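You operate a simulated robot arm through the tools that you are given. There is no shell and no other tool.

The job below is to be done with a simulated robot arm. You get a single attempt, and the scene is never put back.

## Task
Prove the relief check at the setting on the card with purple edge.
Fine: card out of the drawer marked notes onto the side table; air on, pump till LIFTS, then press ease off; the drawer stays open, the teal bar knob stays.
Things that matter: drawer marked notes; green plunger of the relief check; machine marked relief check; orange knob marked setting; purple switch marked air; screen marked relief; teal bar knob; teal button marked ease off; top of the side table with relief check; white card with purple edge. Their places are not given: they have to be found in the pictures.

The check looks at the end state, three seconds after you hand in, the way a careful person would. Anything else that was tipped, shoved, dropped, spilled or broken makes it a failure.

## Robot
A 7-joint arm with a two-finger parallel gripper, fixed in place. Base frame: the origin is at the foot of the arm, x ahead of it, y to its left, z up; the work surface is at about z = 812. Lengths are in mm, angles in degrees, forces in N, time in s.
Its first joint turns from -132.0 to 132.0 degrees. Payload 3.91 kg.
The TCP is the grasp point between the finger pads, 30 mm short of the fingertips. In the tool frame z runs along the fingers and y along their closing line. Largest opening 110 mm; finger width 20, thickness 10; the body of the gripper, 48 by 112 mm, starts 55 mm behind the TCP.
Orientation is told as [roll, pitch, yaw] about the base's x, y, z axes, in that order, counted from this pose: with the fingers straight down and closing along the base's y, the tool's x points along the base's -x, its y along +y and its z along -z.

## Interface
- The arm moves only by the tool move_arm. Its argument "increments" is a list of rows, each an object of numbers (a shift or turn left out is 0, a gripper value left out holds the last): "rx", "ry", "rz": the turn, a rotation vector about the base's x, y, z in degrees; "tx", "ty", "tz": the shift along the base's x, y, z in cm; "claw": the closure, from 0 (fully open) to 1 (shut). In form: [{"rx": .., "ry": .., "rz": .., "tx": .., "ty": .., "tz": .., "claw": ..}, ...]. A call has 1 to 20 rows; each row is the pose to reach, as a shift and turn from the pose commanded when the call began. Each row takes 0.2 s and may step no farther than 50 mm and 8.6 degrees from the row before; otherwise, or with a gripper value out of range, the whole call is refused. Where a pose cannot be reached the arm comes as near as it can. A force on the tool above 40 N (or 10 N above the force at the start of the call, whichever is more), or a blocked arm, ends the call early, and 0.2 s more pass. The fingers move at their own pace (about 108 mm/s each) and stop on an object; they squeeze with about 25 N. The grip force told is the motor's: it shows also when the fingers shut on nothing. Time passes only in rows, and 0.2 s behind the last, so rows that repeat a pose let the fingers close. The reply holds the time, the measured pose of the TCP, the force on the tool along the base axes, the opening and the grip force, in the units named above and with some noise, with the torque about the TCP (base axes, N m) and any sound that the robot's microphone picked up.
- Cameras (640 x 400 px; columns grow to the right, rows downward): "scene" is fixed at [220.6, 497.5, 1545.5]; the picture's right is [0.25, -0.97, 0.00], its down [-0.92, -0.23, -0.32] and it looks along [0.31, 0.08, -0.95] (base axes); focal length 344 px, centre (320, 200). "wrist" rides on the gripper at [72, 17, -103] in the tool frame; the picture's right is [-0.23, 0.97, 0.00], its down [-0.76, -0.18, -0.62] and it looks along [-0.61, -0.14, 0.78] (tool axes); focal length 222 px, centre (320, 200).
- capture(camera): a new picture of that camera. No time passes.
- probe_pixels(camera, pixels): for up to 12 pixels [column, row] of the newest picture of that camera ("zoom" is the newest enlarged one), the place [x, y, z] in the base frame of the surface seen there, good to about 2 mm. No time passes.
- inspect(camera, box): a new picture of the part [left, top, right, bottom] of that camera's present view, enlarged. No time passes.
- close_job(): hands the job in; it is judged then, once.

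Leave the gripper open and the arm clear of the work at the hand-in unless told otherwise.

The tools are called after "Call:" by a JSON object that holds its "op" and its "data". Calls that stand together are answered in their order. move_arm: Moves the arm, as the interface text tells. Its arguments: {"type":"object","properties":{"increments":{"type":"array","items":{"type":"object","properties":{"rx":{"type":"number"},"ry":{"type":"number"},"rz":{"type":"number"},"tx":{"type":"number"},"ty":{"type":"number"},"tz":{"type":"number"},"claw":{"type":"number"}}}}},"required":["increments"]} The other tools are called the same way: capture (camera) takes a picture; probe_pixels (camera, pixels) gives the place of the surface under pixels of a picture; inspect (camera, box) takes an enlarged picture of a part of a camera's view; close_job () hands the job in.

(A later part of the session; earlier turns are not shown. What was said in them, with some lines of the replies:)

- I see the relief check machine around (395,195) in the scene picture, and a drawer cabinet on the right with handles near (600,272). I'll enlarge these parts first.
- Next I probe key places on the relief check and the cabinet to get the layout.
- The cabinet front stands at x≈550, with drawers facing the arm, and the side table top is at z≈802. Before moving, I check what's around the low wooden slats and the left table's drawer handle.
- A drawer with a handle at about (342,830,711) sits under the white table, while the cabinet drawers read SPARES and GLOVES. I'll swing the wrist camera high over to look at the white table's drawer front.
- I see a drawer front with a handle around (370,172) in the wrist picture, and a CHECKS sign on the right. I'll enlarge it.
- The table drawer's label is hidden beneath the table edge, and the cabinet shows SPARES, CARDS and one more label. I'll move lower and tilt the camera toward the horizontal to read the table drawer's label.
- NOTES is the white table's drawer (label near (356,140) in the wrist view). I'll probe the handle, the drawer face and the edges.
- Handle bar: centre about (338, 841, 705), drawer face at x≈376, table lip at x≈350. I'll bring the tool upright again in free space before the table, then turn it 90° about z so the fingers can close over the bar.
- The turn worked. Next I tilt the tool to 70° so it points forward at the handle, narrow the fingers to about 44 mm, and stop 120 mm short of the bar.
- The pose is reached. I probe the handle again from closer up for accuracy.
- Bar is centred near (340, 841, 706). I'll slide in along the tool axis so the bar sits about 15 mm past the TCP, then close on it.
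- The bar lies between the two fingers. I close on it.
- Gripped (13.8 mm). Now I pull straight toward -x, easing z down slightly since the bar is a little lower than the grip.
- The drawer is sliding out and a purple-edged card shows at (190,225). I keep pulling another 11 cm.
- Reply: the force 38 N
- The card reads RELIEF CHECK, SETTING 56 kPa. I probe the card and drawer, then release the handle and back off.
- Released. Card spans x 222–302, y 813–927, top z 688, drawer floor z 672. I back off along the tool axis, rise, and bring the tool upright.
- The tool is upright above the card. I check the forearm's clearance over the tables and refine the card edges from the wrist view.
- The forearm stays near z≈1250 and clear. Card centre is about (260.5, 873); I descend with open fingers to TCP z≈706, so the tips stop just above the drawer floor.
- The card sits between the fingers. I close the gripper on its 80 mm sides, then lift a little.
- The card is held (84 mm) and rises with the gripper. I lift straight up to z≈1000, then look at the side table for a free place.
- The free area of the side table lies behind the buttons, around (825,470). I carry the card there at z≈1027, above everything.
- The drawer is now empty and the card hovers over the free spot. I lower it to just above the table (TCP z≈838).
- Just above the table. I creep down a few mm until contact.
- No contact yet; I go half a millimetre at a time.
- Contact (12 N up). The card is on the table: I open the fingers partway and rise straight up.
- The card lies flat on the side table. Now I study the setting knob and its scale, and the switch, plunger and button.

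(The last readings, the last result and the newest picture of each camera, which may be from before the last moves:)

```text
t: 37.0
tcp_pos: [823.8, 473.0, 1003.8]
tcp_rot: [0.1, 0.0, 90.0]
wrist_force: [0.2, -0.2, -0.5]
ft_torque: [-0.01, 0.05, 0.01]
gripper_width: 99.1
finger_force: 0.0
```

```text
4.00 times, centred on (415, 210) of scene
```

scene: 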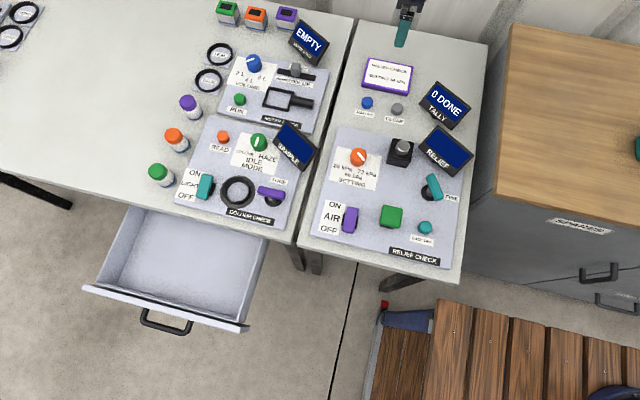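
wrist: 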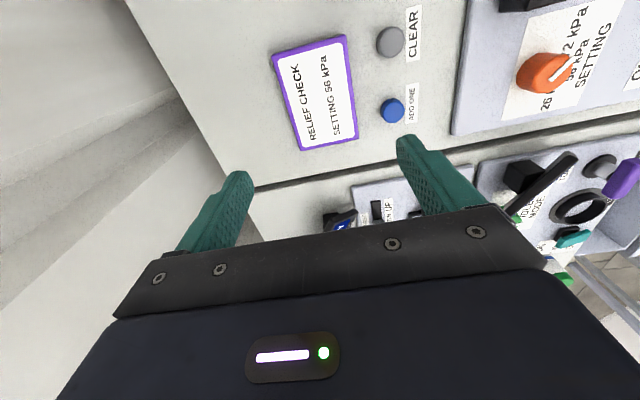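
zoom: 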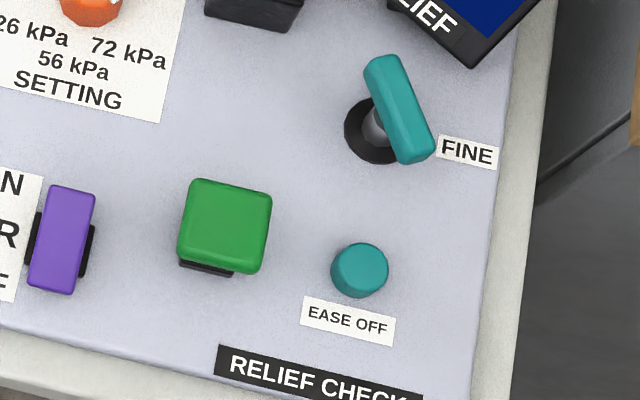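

The knob's white pointer seems aimed toward 72 kPa at the lower right. I measure the pointer ends and the label centres.

Call:
{"op": "inspect", "data": {"camera": "scene", "box": [338, 140, 384, 192]}}

Call:
{"op": "inspect", "data": {"camera": "wrist", "box": [480, 0, 640, 120]}}

```text
7.69 times, centred on (361, 166) of scene
```

zoom: 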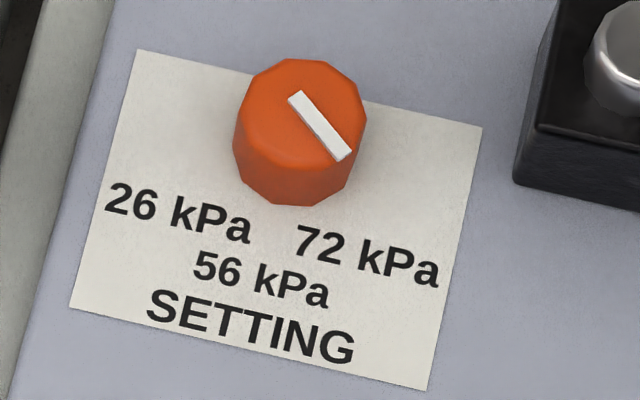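

```text
3.33 times, centred on (560, 60) of wrist
```

zoom: 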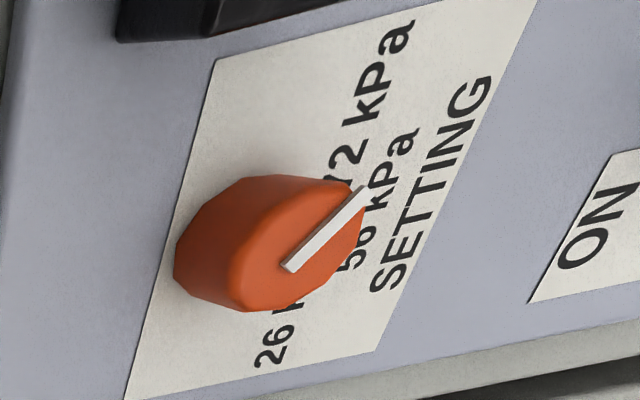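

Call:
{"op": "inspect", "data": {"camera": "scene", "box": [338, 140, 384, 192]}}

Call:
{"op": "probe_pixels", "data": {"camera": "zoom", "pixels": [[296, 99], [343, 153], [250, 85], [300, 65], [350, 85], [245, 120], [178, 213], [367, 256], [261, 280], [138, 52], [480, 130], [428, 388]]}}

Call:
{"op": "probe_pixels", "data": {"camera": "zoom", "pixels": [[70, 307], [290, 60], [360, 110], [300, 140], [330, 165], [252, 140], [320, 160], [350, 100], [270, 150], [300, 98], [340, 158], [320, 125]]}}

```text
7.69 times, centred on (361, 166) of scene
```

zoom: 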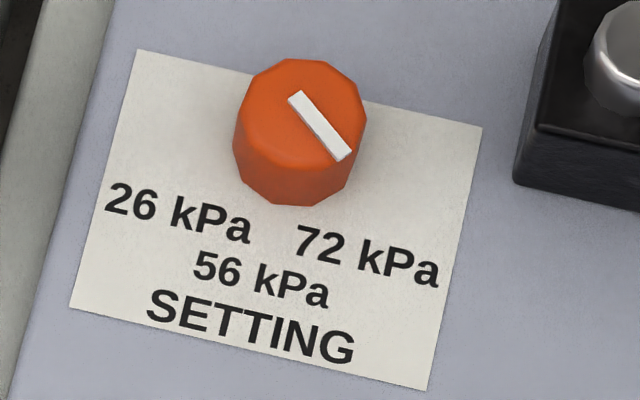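

```text
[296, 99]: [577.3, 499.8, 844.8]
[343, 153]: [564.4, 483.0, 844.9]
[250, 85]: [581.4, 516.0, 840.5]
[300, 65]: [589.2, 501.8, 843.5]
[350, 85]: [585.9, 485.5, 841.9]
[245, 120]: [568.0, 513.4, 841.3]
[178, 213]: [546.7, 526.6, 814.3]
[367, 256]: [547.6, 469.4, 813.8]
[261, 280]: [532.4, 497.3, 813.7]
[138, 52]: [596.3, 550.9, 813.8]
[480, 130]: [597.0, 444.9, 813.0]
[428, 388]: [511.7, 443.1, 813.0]
```

```text
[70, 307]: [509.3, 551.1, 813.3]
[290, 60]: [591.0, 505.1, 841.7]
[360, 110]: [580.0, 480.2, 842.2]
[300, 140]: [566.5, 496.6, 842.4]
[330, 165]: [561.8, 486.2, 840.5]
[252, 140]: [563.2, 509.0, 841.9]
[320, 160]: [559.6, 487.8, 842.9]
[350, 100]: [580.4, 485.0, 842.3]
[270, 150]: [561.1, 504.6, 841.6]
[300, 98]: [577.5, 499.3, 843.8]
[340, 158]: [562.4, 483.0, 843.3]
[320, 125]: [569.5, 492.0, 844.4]
```

Measured: knob centre ≈ (575, 498), top z 842. Label 26 lies at 45° on one side, 56 straight toward -x, 72 on the other side; the pointer is at 72. It needs a 45° clockwise turn (seen from above). I move above the knob, yaw 65°, fingers at 60 mm.

Call:
{"op": "move_arm", "data": {"increments": [{"tx": -4.2, "ty": 0.4, "rz": -5, "claw": 0.455}, {"tx": -8.4, "ty": 0.8, "rz": -10}, {"tx": -12.6, "ty": 1.3, "rz": -15}, {"tx": -16.8, "ty": 1.7, "rz": -20}, {"tx": -21, "ty": 2.1, "rz": -25}, {"tx": -24.9, "ty": 2.6, "rz": -25}, {"tx": -24.9, "ty": 2.6, "rz": -25}, {"tx": -24.9, "ty": 2.6, "rz": -25}]}}

Call:
{"op": "capture", "data": {"camera": "wrist"}}

Call:
{"op": "capture", "data": {"camera": "scene"}}

```text
t: 38.8
tcp_pos: [575.1, 497.5, 1005.4]
tcp_rot: [0.1, 0.0, 65.0]
wrist_force: [-0.1, -1.0, -0.1]
ft_torque: [-0.03, -0.02, 0.01]
gripper_width: 59.8
finger_force: 0.0
```

```text
taken
```

wrist: 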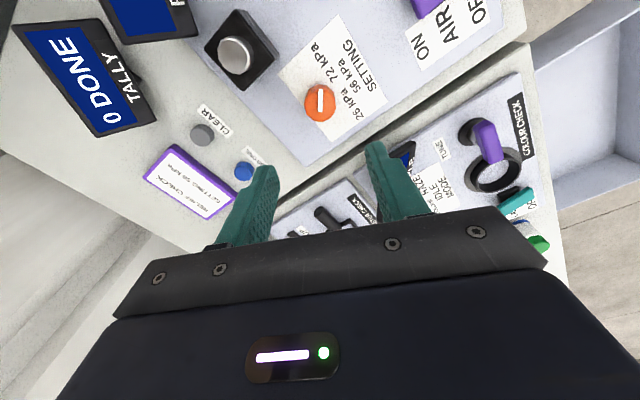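

```text
taken
```

scene: 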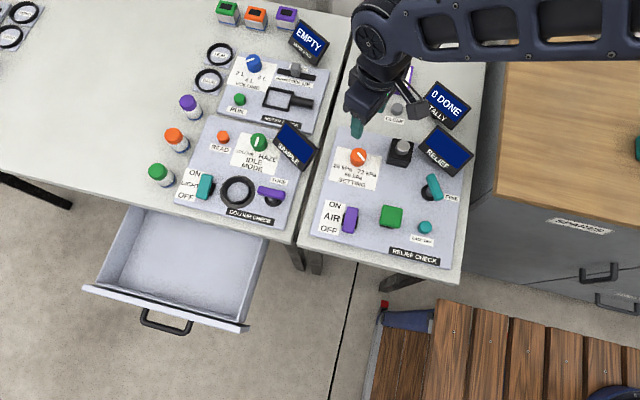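

Above the knob. I refine its centre from the wrist view before descending.

Call:
{"op": "inspect", "data": {"camera": "wrist", "box": [280, 60, 360, 140]}}

Call:
{"op": "probe_pixels", "data": {"camera": "wrist", "pixels": [[320, 90], [308, 95], [332, 95], [320, 108], [320, 112], [315, 88], [327, 88], [320, 100], [240, 55], [296, 130], [400, 155]]}}

```text
5.00 times, centred on (320, 100) of wrist
```

zoom: 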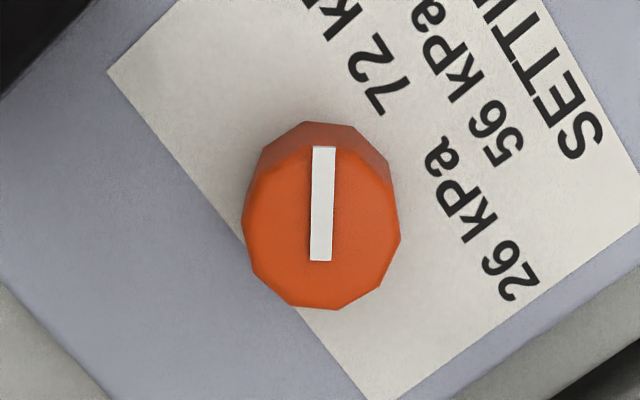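

```text
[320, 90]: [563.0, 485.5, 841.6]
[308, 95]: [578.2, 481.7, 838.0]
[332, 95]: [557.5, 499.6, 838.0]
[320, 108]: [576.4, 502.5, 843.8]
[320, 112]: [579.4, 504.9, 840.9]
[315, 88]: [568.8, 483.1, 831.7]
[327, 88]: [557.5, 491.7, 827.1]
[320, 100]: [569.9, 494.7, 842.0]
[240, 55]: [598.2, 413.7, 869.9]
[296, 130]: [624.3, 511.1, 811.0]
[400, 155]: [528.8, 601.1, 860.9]
```

Centre confirmed about (575, 499). I descend so the fingers straddle the knob (TCP z≈848) and close.

Call:
{"op": "move_arm", "data": {"increments": [{"ty": 0.1, "tz": -4}, {"ty": 0.1, "tz": -8}, {"ty": 0.1, "tz": -11}, {"ty": 0.1, "tz": -13.5}, {"ty": 0.1, "tz": -15}, {"ty": 0.1, "tz": -15.7}, {"ty": 0.1, "tz": -15.7}]}}

Call:
{"op": "move_arm", "data": {"increments": [{"claw": 0.85}, {"claw": 0.85}, {"claw": 0.85}]}}

Call:
{"op": "capture", "data": {"camera": "wrist"}}

```text
t: 40.4
tcp_pos: [574.3, 500.8, 845.2]
tcp_rot: [0.0, 0.0, 65.0]
wrist_force: [-0.3, 0.0, 0.7]
ft_torque: [0.02, 0.05, -0.05]
gripper_width: 60.2
finger_force: 0.1
```

```text
t: 41.2
tcp_pos: [574.7, 499.7, 846.5]
tcp_rot: [0.0, 0.0, 65.0]
wrist_force: [3.3, -1.9, -0.7]
ft_torque: [0.03, -0.21, 0.0]
gripper_width: 37.2
finger_force: 45.1
```

```text
taken
```

wrist: 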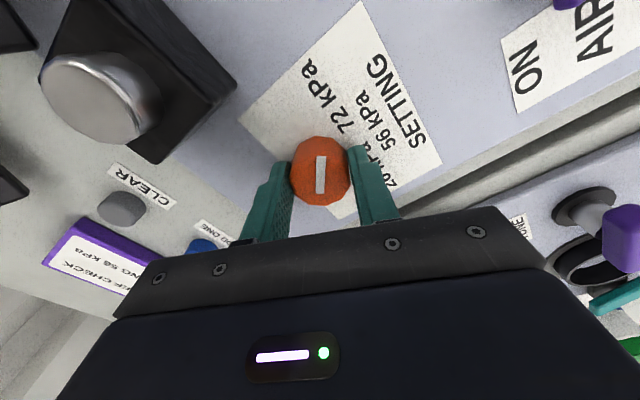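

The knob is gripped (37 mm). I turn it -45° about z, then look.

Call:
{"op": "move_arm", "data": {"increments": [{"rz": -6}, {"rz": -12}, {"rz": -18}, {"rz": -24}, {"rz": -30}, {"rz": -36}, {"rz": -42}, {"rz": -45}, {"rz": -45}]}}

Call:
{"op": "capture", "data": {"camera": "wrist"}}

```text
t: 43.2
tcp_pos: [574.7, 499.4, 845.3]
tcp_rot: [0.1, 0.0, 20.0]
wrist_force: [1.2, -3.3, -18.2]
ft_torque: [0.1, -0.51, -0.03]
gripper_width: 37.1
finger_force: 45.1
```

```text
taken
```

wrist: 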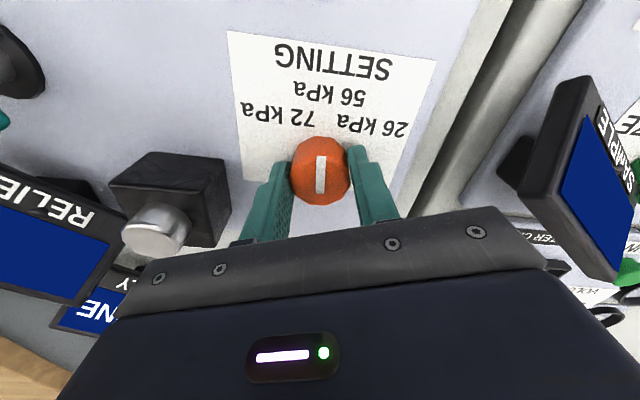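

The knob turned with the gripper; the pointer now seems aimed at 56. I let go and rise to check.

Call:
{"op": "move_arm", "data": {"increments": [{"claw": 0.455}, {"claw": 0.455}, {"claw": 0.455}, {"tz": 3}, {"tz": 7}, {"tz": 11}, {"tz": 15.5}]}}

Call:
{"op": "inspect", "data": {"camera": "wrist", "box": [260, 40, 380, 140]}}

Call:
{"op": "inspect", "data": {"camera": "scene", "box": [338, 140, 384, 192]}}

```text
t: 44.8
tcp_pos: [574.6, 499.9, 1000.1]
tcp_rot: [0.0, -0.1, 20.0]
wrist_force: [-0.2, 0.2, -0.3]
ft_torque: [-0.04, 0.0, -0.01]
gripper_width: 60.2
finger_force: 0.1
```

```text
4.00 times, centred on (320, 90) of wrist
```

zoom: 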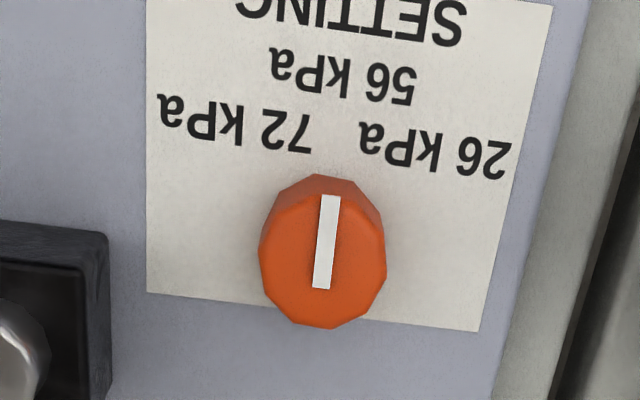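

```text
7.69 times, centred on (361, 166) of scene
```

zoom: 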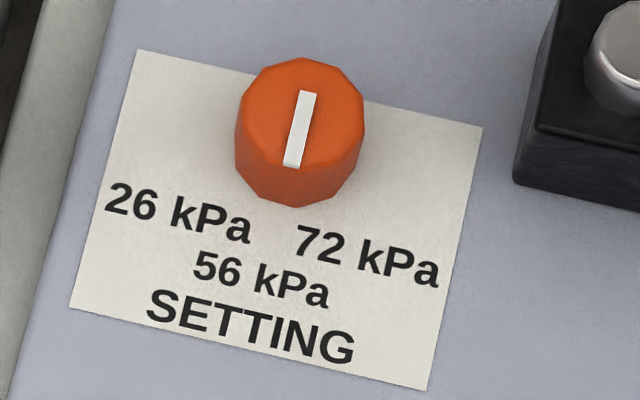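

The pointer now aims squarely at 56 kPa. Next I examine the air switch and the green plunger shapes by probing them.

Call:
{"op": "inspect", "data": {"camera": "scene", "box": [310, 190, 380, 250]}}

Call:
{"op": "probe_pixels", "data": {"camera": "zoom", "pixels": [[370, 125], [360, 160], [355, 200], [350, 235], [345, 265], [335, 125], [310, 265], [400, 140], [368, 285], [314, 180], [405, 190], [390, 250]]}}

Call:
{"op": "inspect", "data": {"camera": "scene", "box": [370, 190, 450, 250]}}

Call:
{"op": "probe_pixels", "data": {"camera": "zoom", "pixels": [[170, 160], [115, 130], [220, 140], [200, 230], [105, 210], [210, 260], [437, 300], [437, 275], [400, 300], [470, 300], [437, 330], [130, 270]]}}

```text
6.67 times, centred on (345, 220) of scene
```

zoom: 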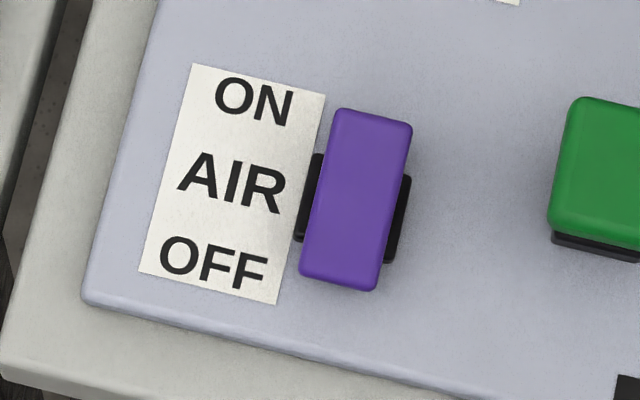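

```text
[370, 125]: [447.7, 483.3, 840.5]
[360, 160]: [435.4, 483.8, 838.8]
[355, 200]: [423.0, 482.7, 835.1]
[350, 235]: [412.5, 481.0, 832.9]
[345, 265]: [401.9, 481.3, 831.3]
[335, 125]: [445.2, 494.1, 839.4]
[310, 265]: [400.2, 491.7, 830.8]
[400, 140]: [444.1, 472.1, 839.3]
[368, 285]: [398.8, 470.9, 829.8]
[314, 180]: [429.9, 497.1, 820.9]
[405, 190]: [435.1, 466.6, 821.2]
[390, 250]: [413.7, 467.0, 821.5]
```

```text
6.67 times, centred on (410, 220) of scene
```

zoom: 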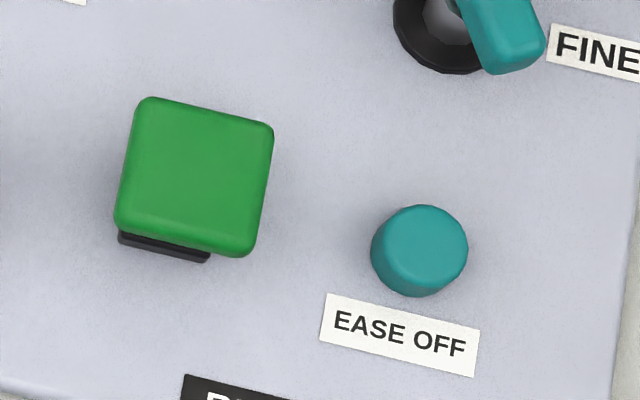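

```text
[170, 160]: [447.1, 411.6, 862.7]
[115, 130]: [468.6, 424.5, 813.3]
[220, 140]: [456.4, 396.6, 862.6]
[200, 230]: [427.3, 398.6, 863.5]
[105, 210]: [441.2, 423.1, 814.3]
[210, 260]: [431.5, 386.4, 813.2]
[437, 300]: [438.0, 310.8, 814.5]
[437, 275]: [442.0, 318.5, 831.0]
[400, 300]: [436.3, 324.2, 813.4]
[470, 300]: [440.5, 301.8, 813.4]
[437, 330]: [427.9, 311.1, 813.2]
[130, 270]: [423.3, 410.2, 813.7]
```

The air rocker: its ON end (x≈447) stands high at z 840 and its OFF end is low, so it's off. I'll close the fingers and go above the ON end at (444, 482.5).

Call:
{"op": "move_arm", "data": {"increments": [{"tx": -3, "ty": -0.4, "tz": -1, "rz": -5, "claw": 1}, {"tx": -6, "ty": -0.8, "tz": -2, "rz": -10}, {"tx": -9, "ty": -1.2, "tz": -4, "rz": -15}, {"tx": -12, "ty": -1.6, "tz": -6, "rz": -20}, {"tx": -13.1, "ty": -1.75, "tz": -8, "rz": -20}, {"tx": -13.1, "ty": -1.75, "tz": -10, "rz": -20}, {"tx": -13.1, "ty": -1.75, "tz": -10, "rz": -20}]}}

Call:
{"op": "capture", "data": {"camera": "wrist"}}

Call:
{"op": "capture", "data": {"camera": "scene"}}

```text
t: 46.4
tcp_pos: [444.1, 482.5, 901.5]
tcp_rot: [-0.1, -0.1, 0.1]
wrist_force: [0.0, -0.5, 0.0]
ft_torque: [0.04, 0.06, -0.05]
gripper_width: 0.0
finger_force: 25.0
```

```text
taken
```

wrist: 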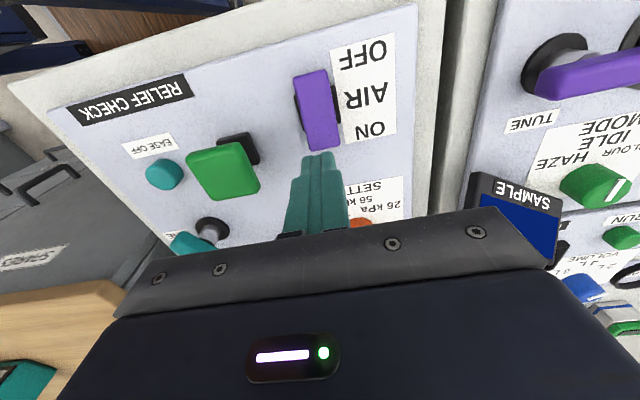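

```text
taken
```

scene: 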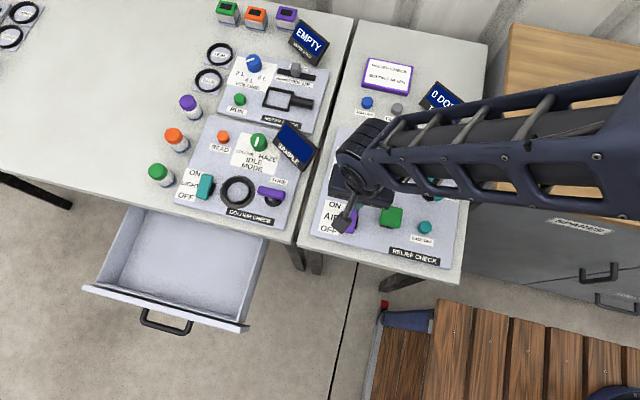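

The tips are right over the ON end. I press down gently, about 42 mm including the approach, and rise.

Call:
{"op": "move_arm", "data": {"increments": [{"tz": -2}, {"tz": -2.8}, {"tz": -3.3}, {"tz": -3.8}, {"tz": -4.2}, {"tz": -4.2}]}}

Call:
{"op": "move_arm", "data": {"increments": [{"tz": 2}, {"tz": 5}, {"tz": 9}]}}

Call:
{"op": "capture", "data": {"camera": "wrist"}}

Call:
{"op": "capture", "data": {"camera": "scene"}}

```text
t: 48.0
tcp_pos: [446.0, 483.2, 862.3]
tcp_rot: [0.2, -0.1, -0.1]
wrist_force: [-0.4, -3.0, 11.4]
ft_torque: [-0.12, 0.11, 0.05]
gripper_width: 0.0
finger_force: 25.0
heard: click
stopped in row 6: the force on the tool passed its limit at 42 N (the readings are from after the stop); the commanded pose is now the measured one
```

```text
t: 48.8
tcp_pos: [443.6, 482.8, 952.4]
tcp_rot: [0.0, 0.0, 0.0]
wrist_force: [-0.4, 0.6, -1.1]
ft_torque: [-0.04, 0.0, 0.0]
gripper_width: 0.1
finger_force: 24.9
```

```text
taken
```

wrist: 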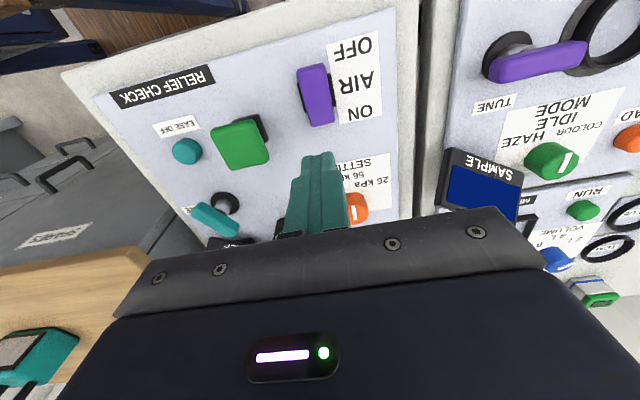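

```text
taken
```

scene: 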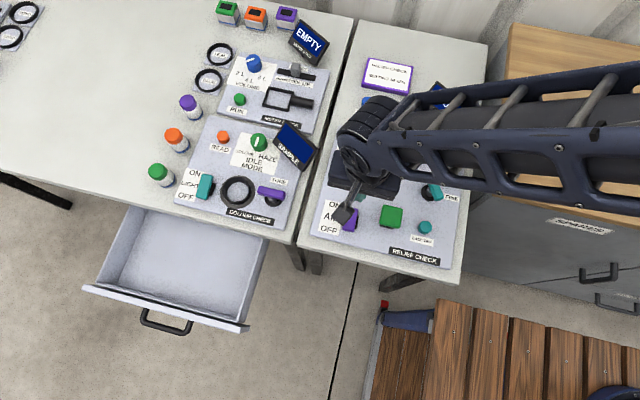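

A click was heard. I probe the rocker's two ends (wrist (312,72) and (321,118)) to confirm it flipped.

Call:
{"op": "probe_pixels", "data": {"camera": "wrist", "pixels": [[312, 70], [313, 80], [316, 95], [319, 110], [321, 119], [240, 145], [186, 150]]}}

Call:
{"op": "inspect", "data": {"camera": "wrist", "box": [100, 40, 400, 240]}}

```text
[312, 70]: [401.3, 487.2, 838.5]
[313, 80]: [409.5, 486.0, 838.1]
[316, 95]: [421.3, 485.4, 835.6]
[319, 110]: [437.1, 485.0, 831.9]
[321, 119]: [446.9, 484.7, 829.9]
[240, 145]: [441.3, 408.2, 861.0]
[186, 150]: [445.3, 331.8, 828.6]
```

```text
2.00 times, centred on (250, 140) of wrist
```

zoom: 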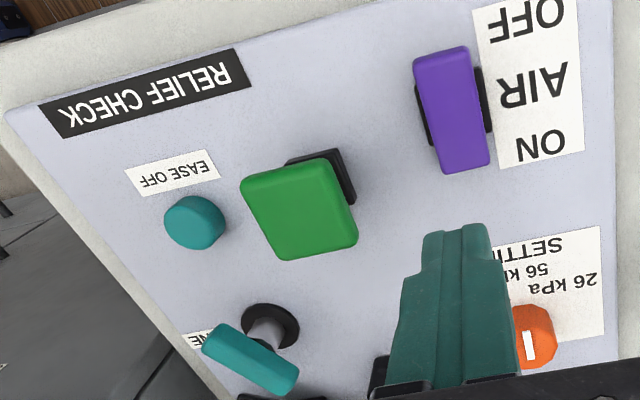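

Air is ON (ON end now low at z 830, OFF end high). I rise to see what the RELIEF screen shows before pumping.

Call:
{"op": "move_arm", "data": {"increments": [{"tz": 4}, {"tz": 8}, {"tz": 12}, {"tz": 16}, {"tz": 18}]}}

Call:
{"op": "capture", "data": {"camera": "wrist"}}

Call:
{"op": "capture", "data": {"camera": "scene"}}

```text
t: 50.0
tcp_pos: [444.4, 481.5, 1132.1]
tcp_rot: [0.1, -0.1, -0.2]
wrist_force: [0.7, 0.0, 0.6]
ft_torque: [-0.01, -0.01, -0.02]
gripper_width: 0.0
finger_force: 25.1
```

```text
taken
```

wrist: 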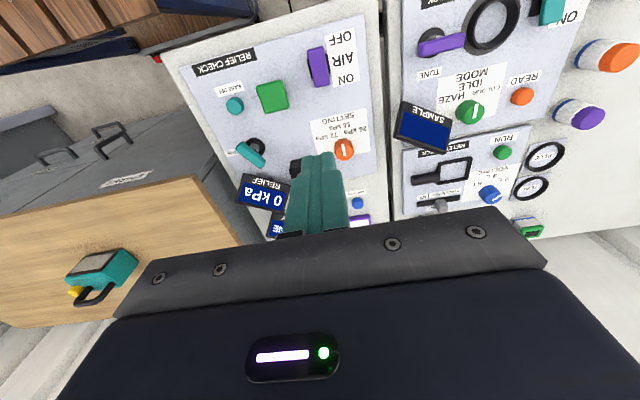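

```text
taken
```

scene: 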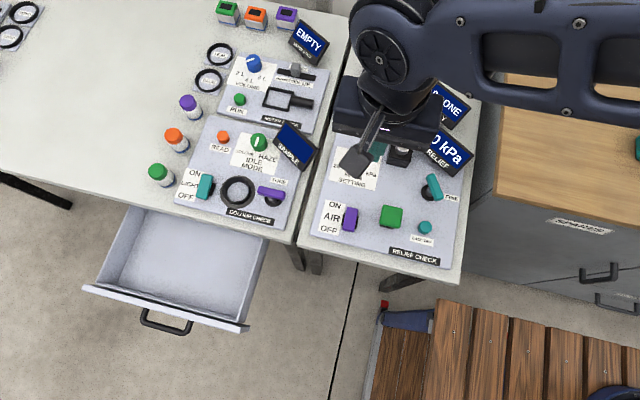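

The screen is live: 0 kPa. I move over the green plunger (centre about (443, 404), top z 863) with closed fingers.

Call:
{"op": "move_arm", "data": {"increments": [{"ty": -3, "tz": -3}, {"ty": -6, "tz": -6}, {"ty": -7.9, "tz": -10}, {"ty": -7.9, "tz": -14}, {"ty": -7.9, "tz": -18}, {"ty": -7.9, "tz": -21}, {"ty": -7.9, "tz": -22.5}, {"ty": -7.9, "tz": -22.5}]}}

Call:
{"op": "capture", "data": {"camera": "wrist"}}

Call:
{"op": "capture", "data": {"camera": "scene"}}

```text
t: 51.8
tcp_pos: [445.0, 403.8, 906.4]
tcp_rot: [0.2, -0.1, -0.1]
wrist_force: [-0.1, -0.4, 0.0]
ft_torque: [0.03, 0.0, 0.01]
gripper_width: 0.1
finger_force: 25.4
```

```text
taken
```

wrist: 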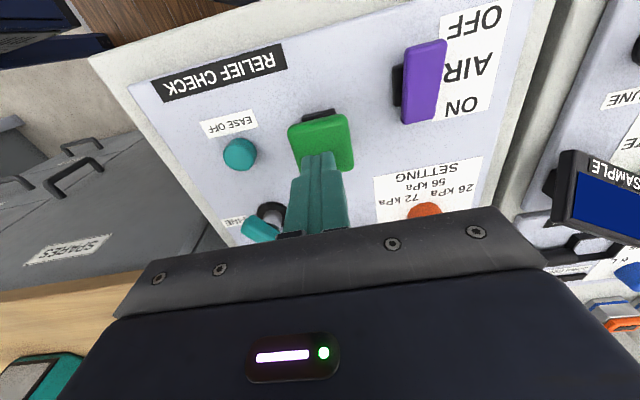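

```text
taken
```

scene: 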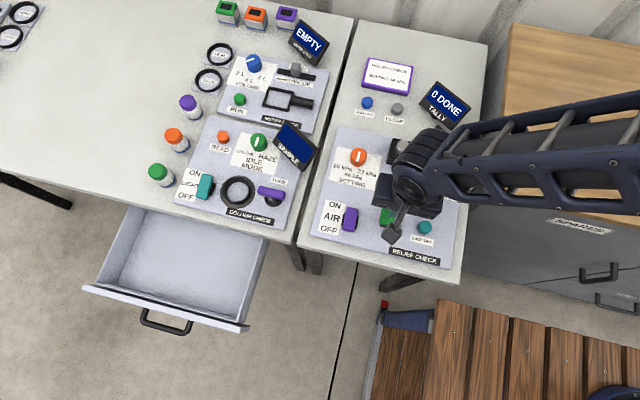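

Tips are above the cap. I make the first stroke slowly to feel its travel.

Call:
{"op": "move_arm", "data": {"increments": [{"tz": -1}, {"tz": -1.5}, {"tz": -2}, {"tz": -2.5}]}}

Call:
{"op": "move_arm", "data": {"increments": [{"tz": -0.5}, {"tz": -1}, {"tz": -1.5}]}}

```text
t: 52.8
tcp_pos: [444.2, 403.6, 882.5]
tcp_rot: [0.1, -0.1, 0.0]
wrist_force: [-1.4, -1.2, 2.6]
ft_torque: [-0.06, 0.08, 0.0]
gripper_width: 0.0
finger_force: 25.0
```

```text
t: 53.6
tcp_pos: [444.0, 402.7, 867.5]
tcp_rot: [0.2, -0.3, 0.0]
wrist_force: [-4.7, -7.4, 33.1]
ft_torque: [-0.23, 0.19, 0.21]
gripper_width: 0.1
finger_force: 25.3
```

Force reached 33 N after about 25 mm of travel, likely the bottom. I release and go up to read the screen.

Call:
{"op": "move_arm", "data": {"increments": [{"tz": 1.5}, {"tz": 4}, {"tz": 8}, {"ty": 2, "tz": 12}, {"ty": 4, "tz": 16}, {"ty": 6, "tz": 20}, {"ty": 7.9, "tz": 23.5}, {"ty": 7.9, "tz": 26.5}]}}

Call:
{"op": "inspect", "data": {"camera": "wrist", "box": [200, 150, 300, 240]}}

Call:
{"op": "inspect", "data": {"camera": "scene", "box": [380, 100, 500, 200]}}

```text
t: 55.4
tcp_pos: [445.1, 482.8, 1132.2]
tcp_rot: [0.1, -0.1, 0.0]
wrist_force: [0.2, -0.1, -0.3]
ft_torque: [0.0, -0.03, 0.01]
gripper_width: 0.3
finger_force: 24.6
```

```text
4.44 times, centred on (250, 195) of wrist
```

zoom: 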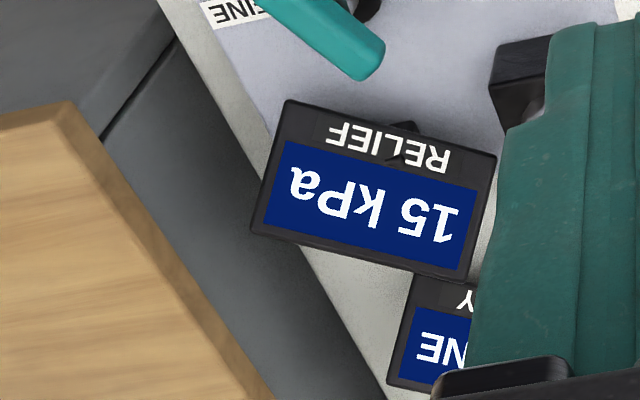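

```text
4.00 times, centred on (440, 150) of scene
```

zoom: 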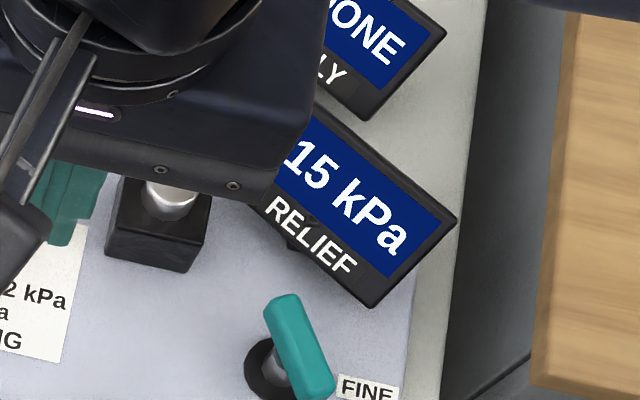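

15 kPa from one stroke. I'll give two more strokes and then read again.

Call:
{"op": "move_arm", "data": {"increments": [{"ty": -3, "tz": -3}, {"ty": -6, "tz": -6}, {"ty": -7.9, "tz": -10}, {"ty": -7.9, "tz": -14}, {"ty": -7.9, "tz": -18}, {"ty": -7.9, "tz": -21}, {"ty": -7.9, "tz": -23.5}, {"ty": -7.9, "tz": -25}, {"ty": -7.9, "tz": -26.5}, {"ty": -7.9, "tz": -26.5}, {"ty": -7.9, "tz": -24.5}, {"ty": -7.9, "tz": -22.5}, {"ty": -7.9, "tz": -22.5}]}}

Call:
{"op": "move_arm", "data": {"increments": [{"tz": -1}, {"tz": -2.5}, {"tz": -4}, {"tz": -4}, {"tz": -2}, {"tz": 0}, {"tz": 4}, {"ty": 2, "tz": 8}, {"ty": 4, "tz": 12}, {"ty": 6, "tz": 16}, {"ty": 7.9, "tz": 20}, {"ty": 7.9, "tz": 22.5}]}}

Call:
{"op": "inspect", "data": {"camera": "wrist", "box": [200, 150, 300, 240]}}

```text
t: 57.5
tcp_pos: [444.6, 404.3, 869.8]
tcp_rot: [0.3, -0.3, -0.1]
wrist_force: [-6.7, -8.5, 26.2]
ft_torque: [-0.28, 0.26, 0.0]
gripper_width: 0.0
finger_force: 24.9
stopped in row 10: the force on the tool passed its limit at 42 N (the readings are from after the stop); the commanded pose is now the measured one
```

```text
t: 57.8
tcp_pos: [444.1, 403.1, 868.7]
tcp_rot: [0.3, -0.1, 0.0]
wrist_force: [-7.7, -13.5, 33.6]
ft_torque: [-0.39, 0.33, -0.01]
gripper_width: 0.0
finger_force: 24.5
stopped in row 1: the force on the tool passed its limit at 57 N (the readings are from after the stop); the commanded pose is now the measured one
```

```text
4.44 times, centred on (250, 195) of wrist
```

zoom: 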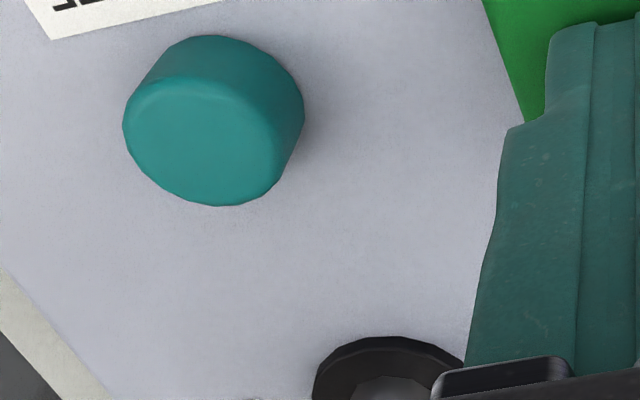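

The stroke ended at its bottom by the force limit and the following call stopped at once; no harm, but I'll take one call at a time. I rise and read the screen.

Call:
{"op": "move_arm", "data": {"increments": [{"tz": 2}, {"tz": 4}, {"tz": 8}, {"ty": 2, "tz": 12}, {"ty": 4, "tz": 16}, {"ty": 6, "tz": 20}, {"ty": 7.9, "tz": 23.5}, {"ty": 7.9, "tz": 26.4}]}}

Call:
{"op": "inspect", "data": {"camera": "wrist", "box": [200, 150, 300, 240]}}

```text
t: 59.6
tcp_pos: [443.1, 480.8, 1131.1]
tcp_rot: [0.2, -0.2, -0.1]
wrist_force: [-0.9, -0.5, -0.5]
ft_torque: [0.01, -0.01, -0.02]
gripper_width: 0.1
finger_force: 25.2
```

```text
4.44 times, centred on (250, 195) of wrist
```

zoom: 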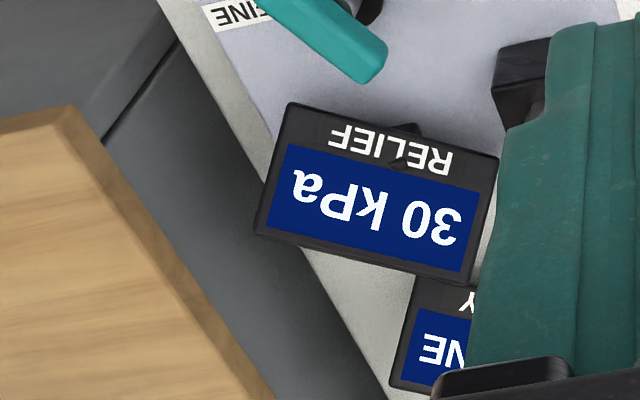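

30 kPa after two strokes. Third stroke, a touch shallower so the force limit isn't hit.

Call:
{"op": "move_arm", "data": {"increments": [{"ty": -3, "tz": -3}, {"ty": -6, "tz": -6}, {"ty": -7.8, "tz": -10}, {"ty": -7.8, "tz": -14}, {"ty": -7.8, "tz": -18}, {"ty": -7.8, "tz": -21}, {"ty": -7.8, "tz": -23.5}, {"ty": -7.8, "tz": -25}, {"ty": -7.8, "tz": -25.8}, {"ty": -7.8, "tz": -26.2}]}}

```text
t: 61.8
tcp_pos: [444.4, 405.2, 869.5]
tcp_rot: [0.3, -0.3, -0.1]
wrist_force: [-3.3, -4.7, 10.1]
ft_torque: [-0.15, 0.16, 0.01]
gripper_width: 0.0
finger_force: 25.1
```

Call:
{"op": "move_arm", "data": {"increments": [{"tz": 2}, {"tz": 4}, {"tz": 8}, {"ty": 2, "tz": 12}, {"ty": 4, "tz": 16}, {"ty": 6, "tz": 20}, {"ty": 7.8, "tz": 23.5}, {"ty": 7.8, "tz": 26.2}]}}

Call:
{"op": "inspect", "data": {"camera": "wrist", "box": [200, 150, 300, 240]}}

```text
t: 63.6
tcp_pos: [443.3, 483.0, 1128.5]
tcp_rot: [0.3, -0.2, -0.1]
wrist_force: [-0.3, 0.1, 0.0]
ft_torque: [0.02, -0.02, -0.02]
gripper_width: 0.0
finger_force: 24.6
```

```text
4.44 times, centred on (250, 195) of wrist
```

zoom: 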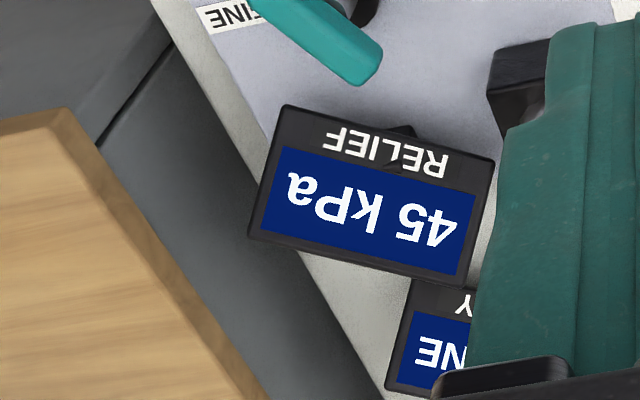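

The screen reads 45 kPa. Fourth stroke.

Call:
{"op": "move_arm", "data": {"increments": [{"ty": -3, "tz": -3}, {"ty": -6, "tz": -6}, {"ty": -7.8, "tz": -10}, {"ty": -7.8, "tz": -14}, {"ty": -7.8, "tz": -18}, {"ty": -7.8, "tz": -21}, {"ty": -7.8, "tz": -23.5}, {"ty": -7.8, "tz": -25}, {"ty": -7.8, "tz": -25.8}, {"ty": -7.8, "tz": -26.2}]}}

Call:
{"op": "move_arm", "data": {"increments": [{"tz": 2}, {"tz": 4}, {"tz": 8}, {"ty": 2, "tz": 12}, {"ty": 4, "tz": 16}, {"ty": 6, "tz": 20}, {"ty": 7.8, "tz": 23.5}, {"ty": 7.8, "tz": 26.2}]}}

Call:
{"op": "inspect", "data": {"camera": "wrist", "box": [200, 150, 300, 240]}}

```text
t: 65.8
tcp_pos: [445.8, 404.2, 869.9]
tcp_rot: [0.3, -0.3, 0.0]
wrist_force: [-2.8, -0.8, 4.1]
ft_torque: [-0.03, 0.08, 0.01]
gripper_width: 0.0
finger_force: 25.0
```

```text
t: 67.6
tcp_pos: [445.4, 484.6, 1131.5]
tcp_rot: [0.2, -0.2, -0.1]
wrist_force: [-0.3, 0.3, 0.1]
ft_torque: [-0.03, 0.04, -0.02]
gripper_width: 0.2
finger_force: 25.0
```

```text
4.44 times, centred on (250, 195) of wrist
```

zoom: 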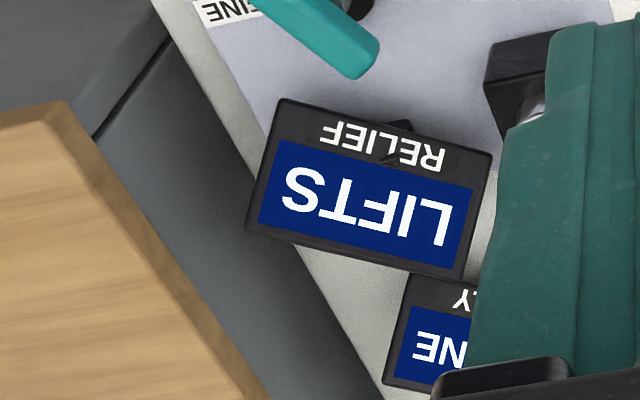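

The screen reads LIFTS. Now over to the teal ease off button at (448, 323), top z 830, stopping 20 mm above it.

Call:
{"op": "move_arm", "data": {"increments": [{"ty": -4, "tz": -2}, {"ty": -8, "tz": -4}, {"tx": 0.2, "ty": -12, "tz": -6}, {"tx": 0.3, "ty": -16.1, "tz": -8}, {"tx": 0.3, "ty": -16.1, "tz": -12}, {"tx": 0.3, "ty": -16.1, "tz": -16}, {"tx": 0.3, "ty": -16.1, "tz": -20}, {"tx": 0.3, "ty": -16.1, "tz": -23}, {"tx": 0.3, "ty": -16.1, "tz": -25.1}, {"tx": 0.3, "ty": -16.1, "tz": -25.1}]}}

Call:
{"op": "capture", "data": {"camera": "wrist"}}

```text
t: 69.8
tcp_pos: [447.4, 321.7, 878.6]
tcp_rot: [0.2, -0.2, -0.1]
wrist_force: [-0.1, 0.3, -0.1]
ft_torque: [-0.01, 0.0, 0.04]
gripper_width: 0.0
finger_force: 24.7
```

```text
taken
```

wrist: 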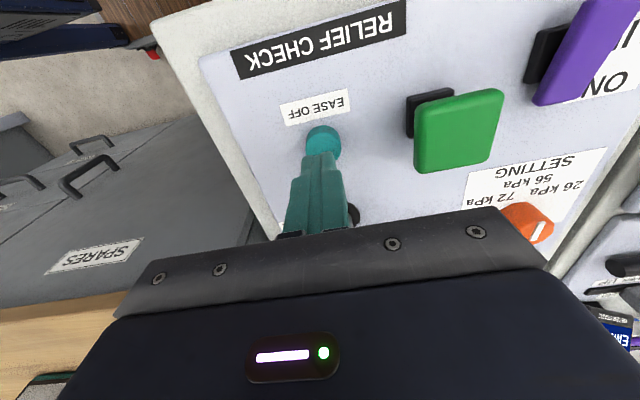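

The tips are above the button. I press in small steps.

Call:
{"op": "move_arm", "data": {"increments": [{"tz": -1.2}, {"tz": -1.8}, {"tz": -2.1}, {"tz": -2.4}, {"tz": -2.4}]}}

```text
t: 71.0
tcp_pos: [448.9, 323.3, 855.3]
tcp_rot: [0.4, -0.1, 0.0]
wrist_force: [0.9, 0.5, 2.2]
ft_torque: [0.02, -0.02, 0.02]
gripper_width: 0.0
finger_force: 24.9
heard: click
```

A click was heard. I release and go up to read the screen.

Call:
{"op": "move_arm", "data": {"increments": [{"tz": 2}, {"tz": 5}, {"tz": 9}, {"tz": 13}, {"ty": 4, "tz": 17}, {"ty": 8, "tz": 21}, {"ty": 12, "tz": 25}, {"ty": 16, "tz": 27.5}]}}

Call:
{"op": "capture", "data": {"camera": "wrist"}}

Call:
{"op": "inspect", "data": {"camera": "wrist", "box": [200, 150, 300, 240]}}

```text
refused: row 5 steps farther than a row can; nothing moved
```

```text
taken
```

wrist: 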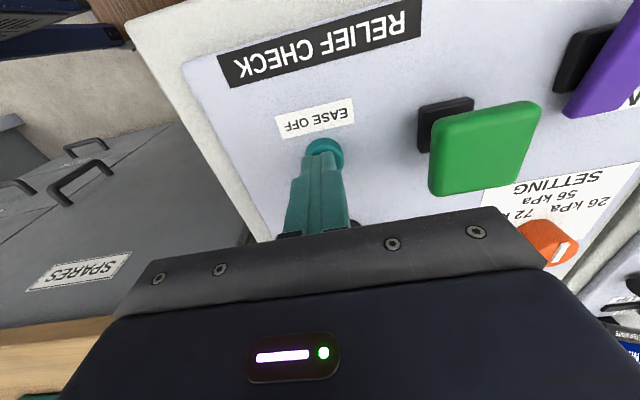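

```text
4.44 times, centred on (250, 195) of wrist
```

zoom: 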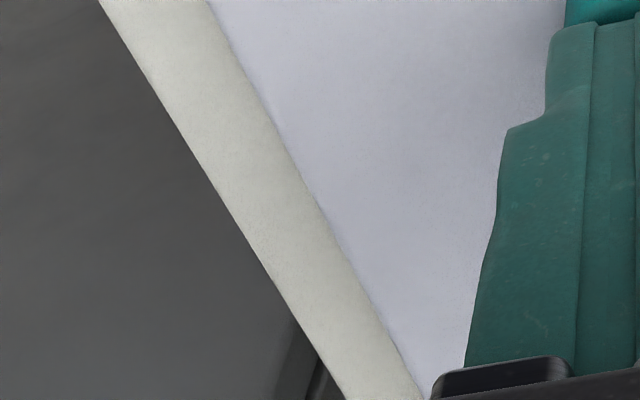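

That move was refused because a diagonal step was too long. I redo it with shorter steps.

Call:
{"op": "move_arm", "data": {"increments": [{"tz": 2}, {"tz": 5}, {"tz": 9}, {"tz": 13}, {"ty": 3, "tz": 16}, {"ty": 6, "tz": 19}, {"ty": 9, "tz": 22}, {"ty": 12, "tz": 25}, {"ty": 16, "tz": 27.5}]}}

Call:
{"op": "inspect", "data": {"camera": "wrist", "box": [200, 150, 300, 240]}}

Call:
{"op": "capture", "data": {"camera": "scene"}}

```text
t: 73.0
tcp_pos: [446.8, 481.7, 1129.0]
tcp_rot: [0.2, -0.2, -0.1]
wrist_force: [-0.3, 0.3, -0.6]
ft_torque: [0.02, -0.02, 0.02]
gripper_width: 0.2
finger_force: 25.3
```

```text
4.44 times, centred on (250, 195) of wrist
```

zoom: 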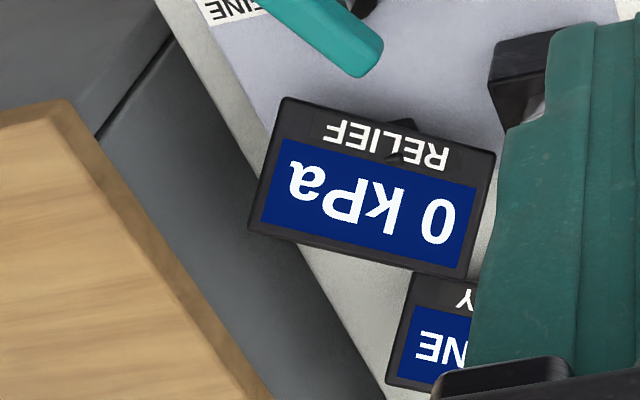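

```text
taken
```

scene: 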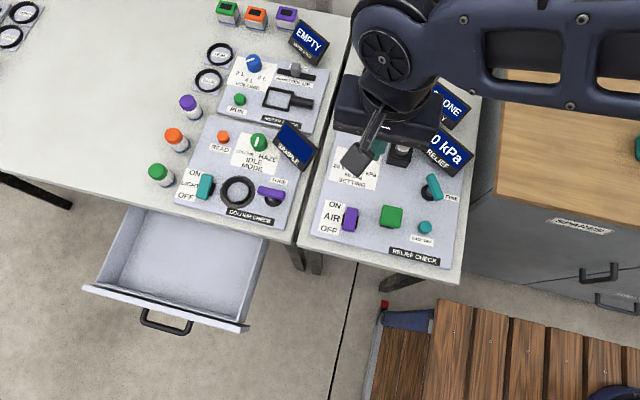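

The screen is back to 0 kPa. I open the gripper and move to the clear starting spot, then check everything.

Call:
{"op": "move_arm", "data": {"increments": [{"tx": 2, "ty": -3.5, "claw": 0}, {"tx": 4, "ty": -7}, {"tx": 6, "ty": -10.5}, {"tx": 8, "ty": -14}, {"tx": 10.5, "ty": -18.4}, {"tx": 10.5, "ty": -18.4}]}}

Call:
{"op": "capture", "data": {"camera": "scene"}}

Call:
{"op": "inspect", "data": {"camera": "scene", "box": [300, 40, 480, 280]}}

Call:
{"op": "capture", "data": {"camera": "wrist"}}

```text
refused: row 5 steps farther than a row can; nothing moved
```

```text
taken
```

scene: 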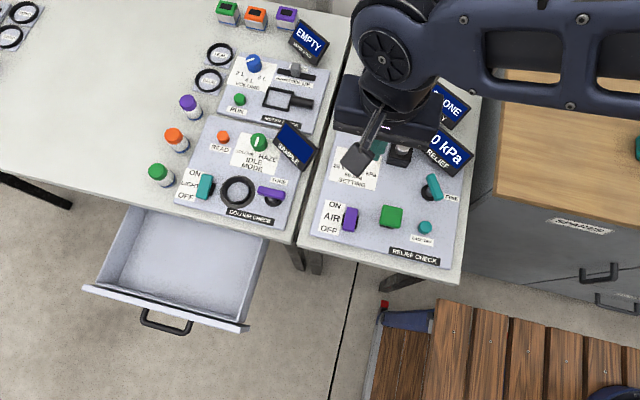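

```text
1.67 times, centred on (390, 160) of scene
```

zoom: 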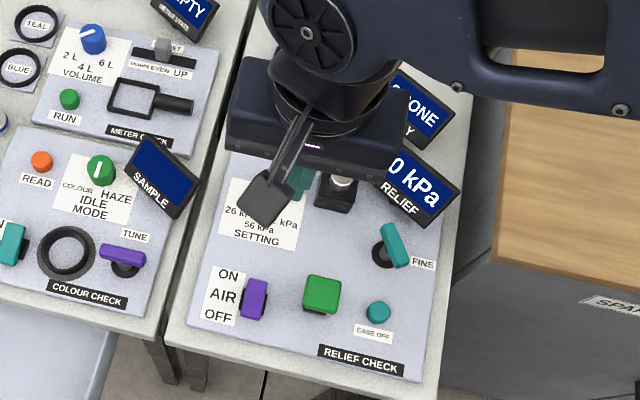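

```text
taken
```

wrist: 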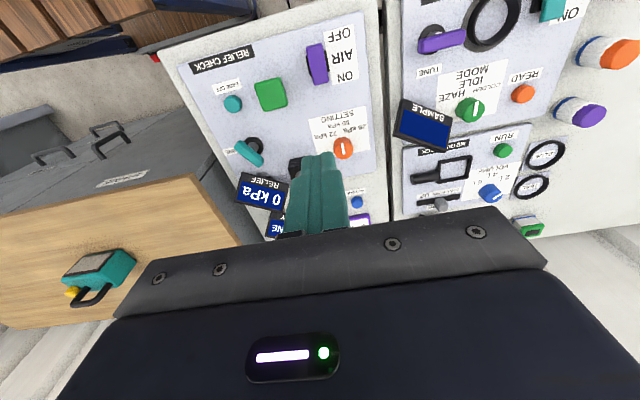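

The last step was 50.6 mm and refused; I split it.

Call:
{"op": "move_arm", "data": {"increments": [{"tx": 2, "ty": -3.5, "claw": 0}, {"tx": 4, "ty": -7}, {"tx": 6, "ty": -10.5}, {"tx": 8, "ty": -14}, {"tx": 9.5, "ty": -16.5}, {"tx": 10.5, "ty": -18.4}, {"tx": 10.5, "ty": -18.4}]}}

Call:
{"op": "inspect", "data": {"camera": "scene", "box": [300, 40, 480, 280]}}

Call:
{"op": "capture", "data": {"camera": "scene"}}

Call:
{"op": "inspect", "data": {"camera": "scene", "box": [325, 130, 460, 250]}}

```text
t: 74.6
tcp_pos: [551.3, 297.8, 1131.9]
tcp_rot: [0.3, -0.2, -0.1]
wrist_force: [0.2, 0.1, 0.3]
ft_torque: [-0.02, -0.01, 0.0]
gripper_width: 110.1
finger_force: 0.0
```

```text
1.67 times, centred on (390, 160) of scene
```

zoom: 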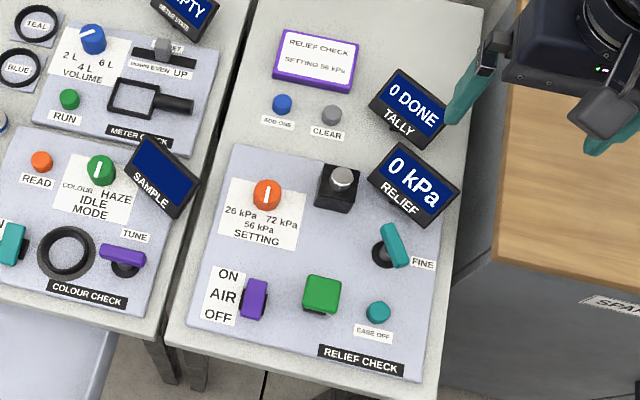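

```text
taken
```

scene: 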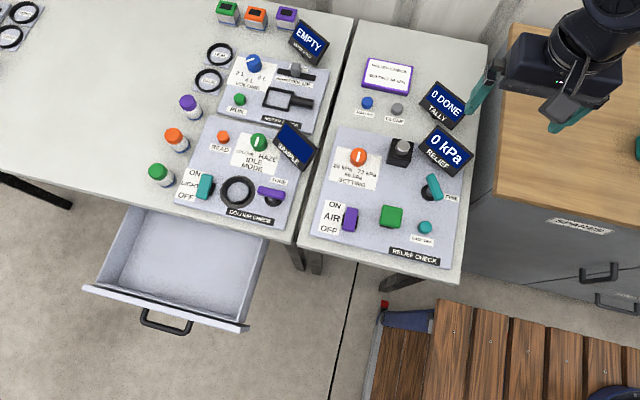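

```text
3.33 times, centred on (392, 190) of scene
```

zoom: 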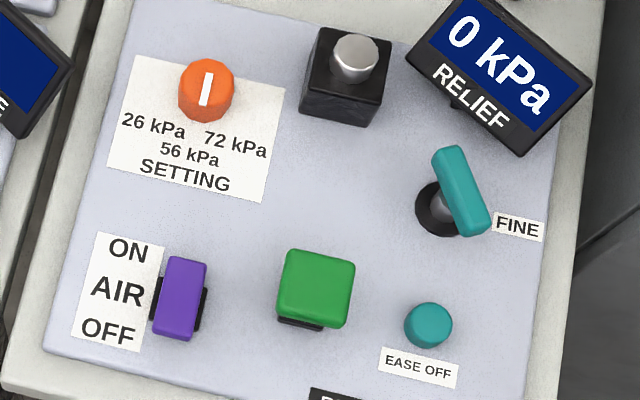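

In the final pictures:
- The knob points to 56 kPa.
- The air switch is ON.
- The screen showed LIFTS and, after ease off, reads 0 kPa.
- The card lies flat on the side table.
- The drawer is open.
- The teal bar knob is unmoved.
- The gripper is open and the arm is clear.

I hand the job in.

Call:
{"op": "close_job", "data": {}}

```text
The job is handed in.
```

The relief check was run at 56 kPa, the setting on the purple-edged card, and the job is handed in; I haven't seen the check's verdict.

- **Card:** it was in the drawer marked notes. It now lies flat on the side table, behind the buttons, and the drawer is still open.
- **Setting:** the orange knob was at 72 kPa and now points at 56 kPa.
- **Test:** with the air on, four strokes of the green plunger took the screen from 0 through 15, 30 and 45 kPa to LIFTS. After I pressed ease off, it read 0 kPa again.
- **Left as is:** the teal bar knob was not touched. The air is still on, since the task didn't ask for it off, and I left the tally at 0 DONE.

A few presses on the air switch and the plunger hit the arm's force limit and stopped early. The final pictures showed nothing tipped or out of place. The gripper is open and the arm is clear of the work.
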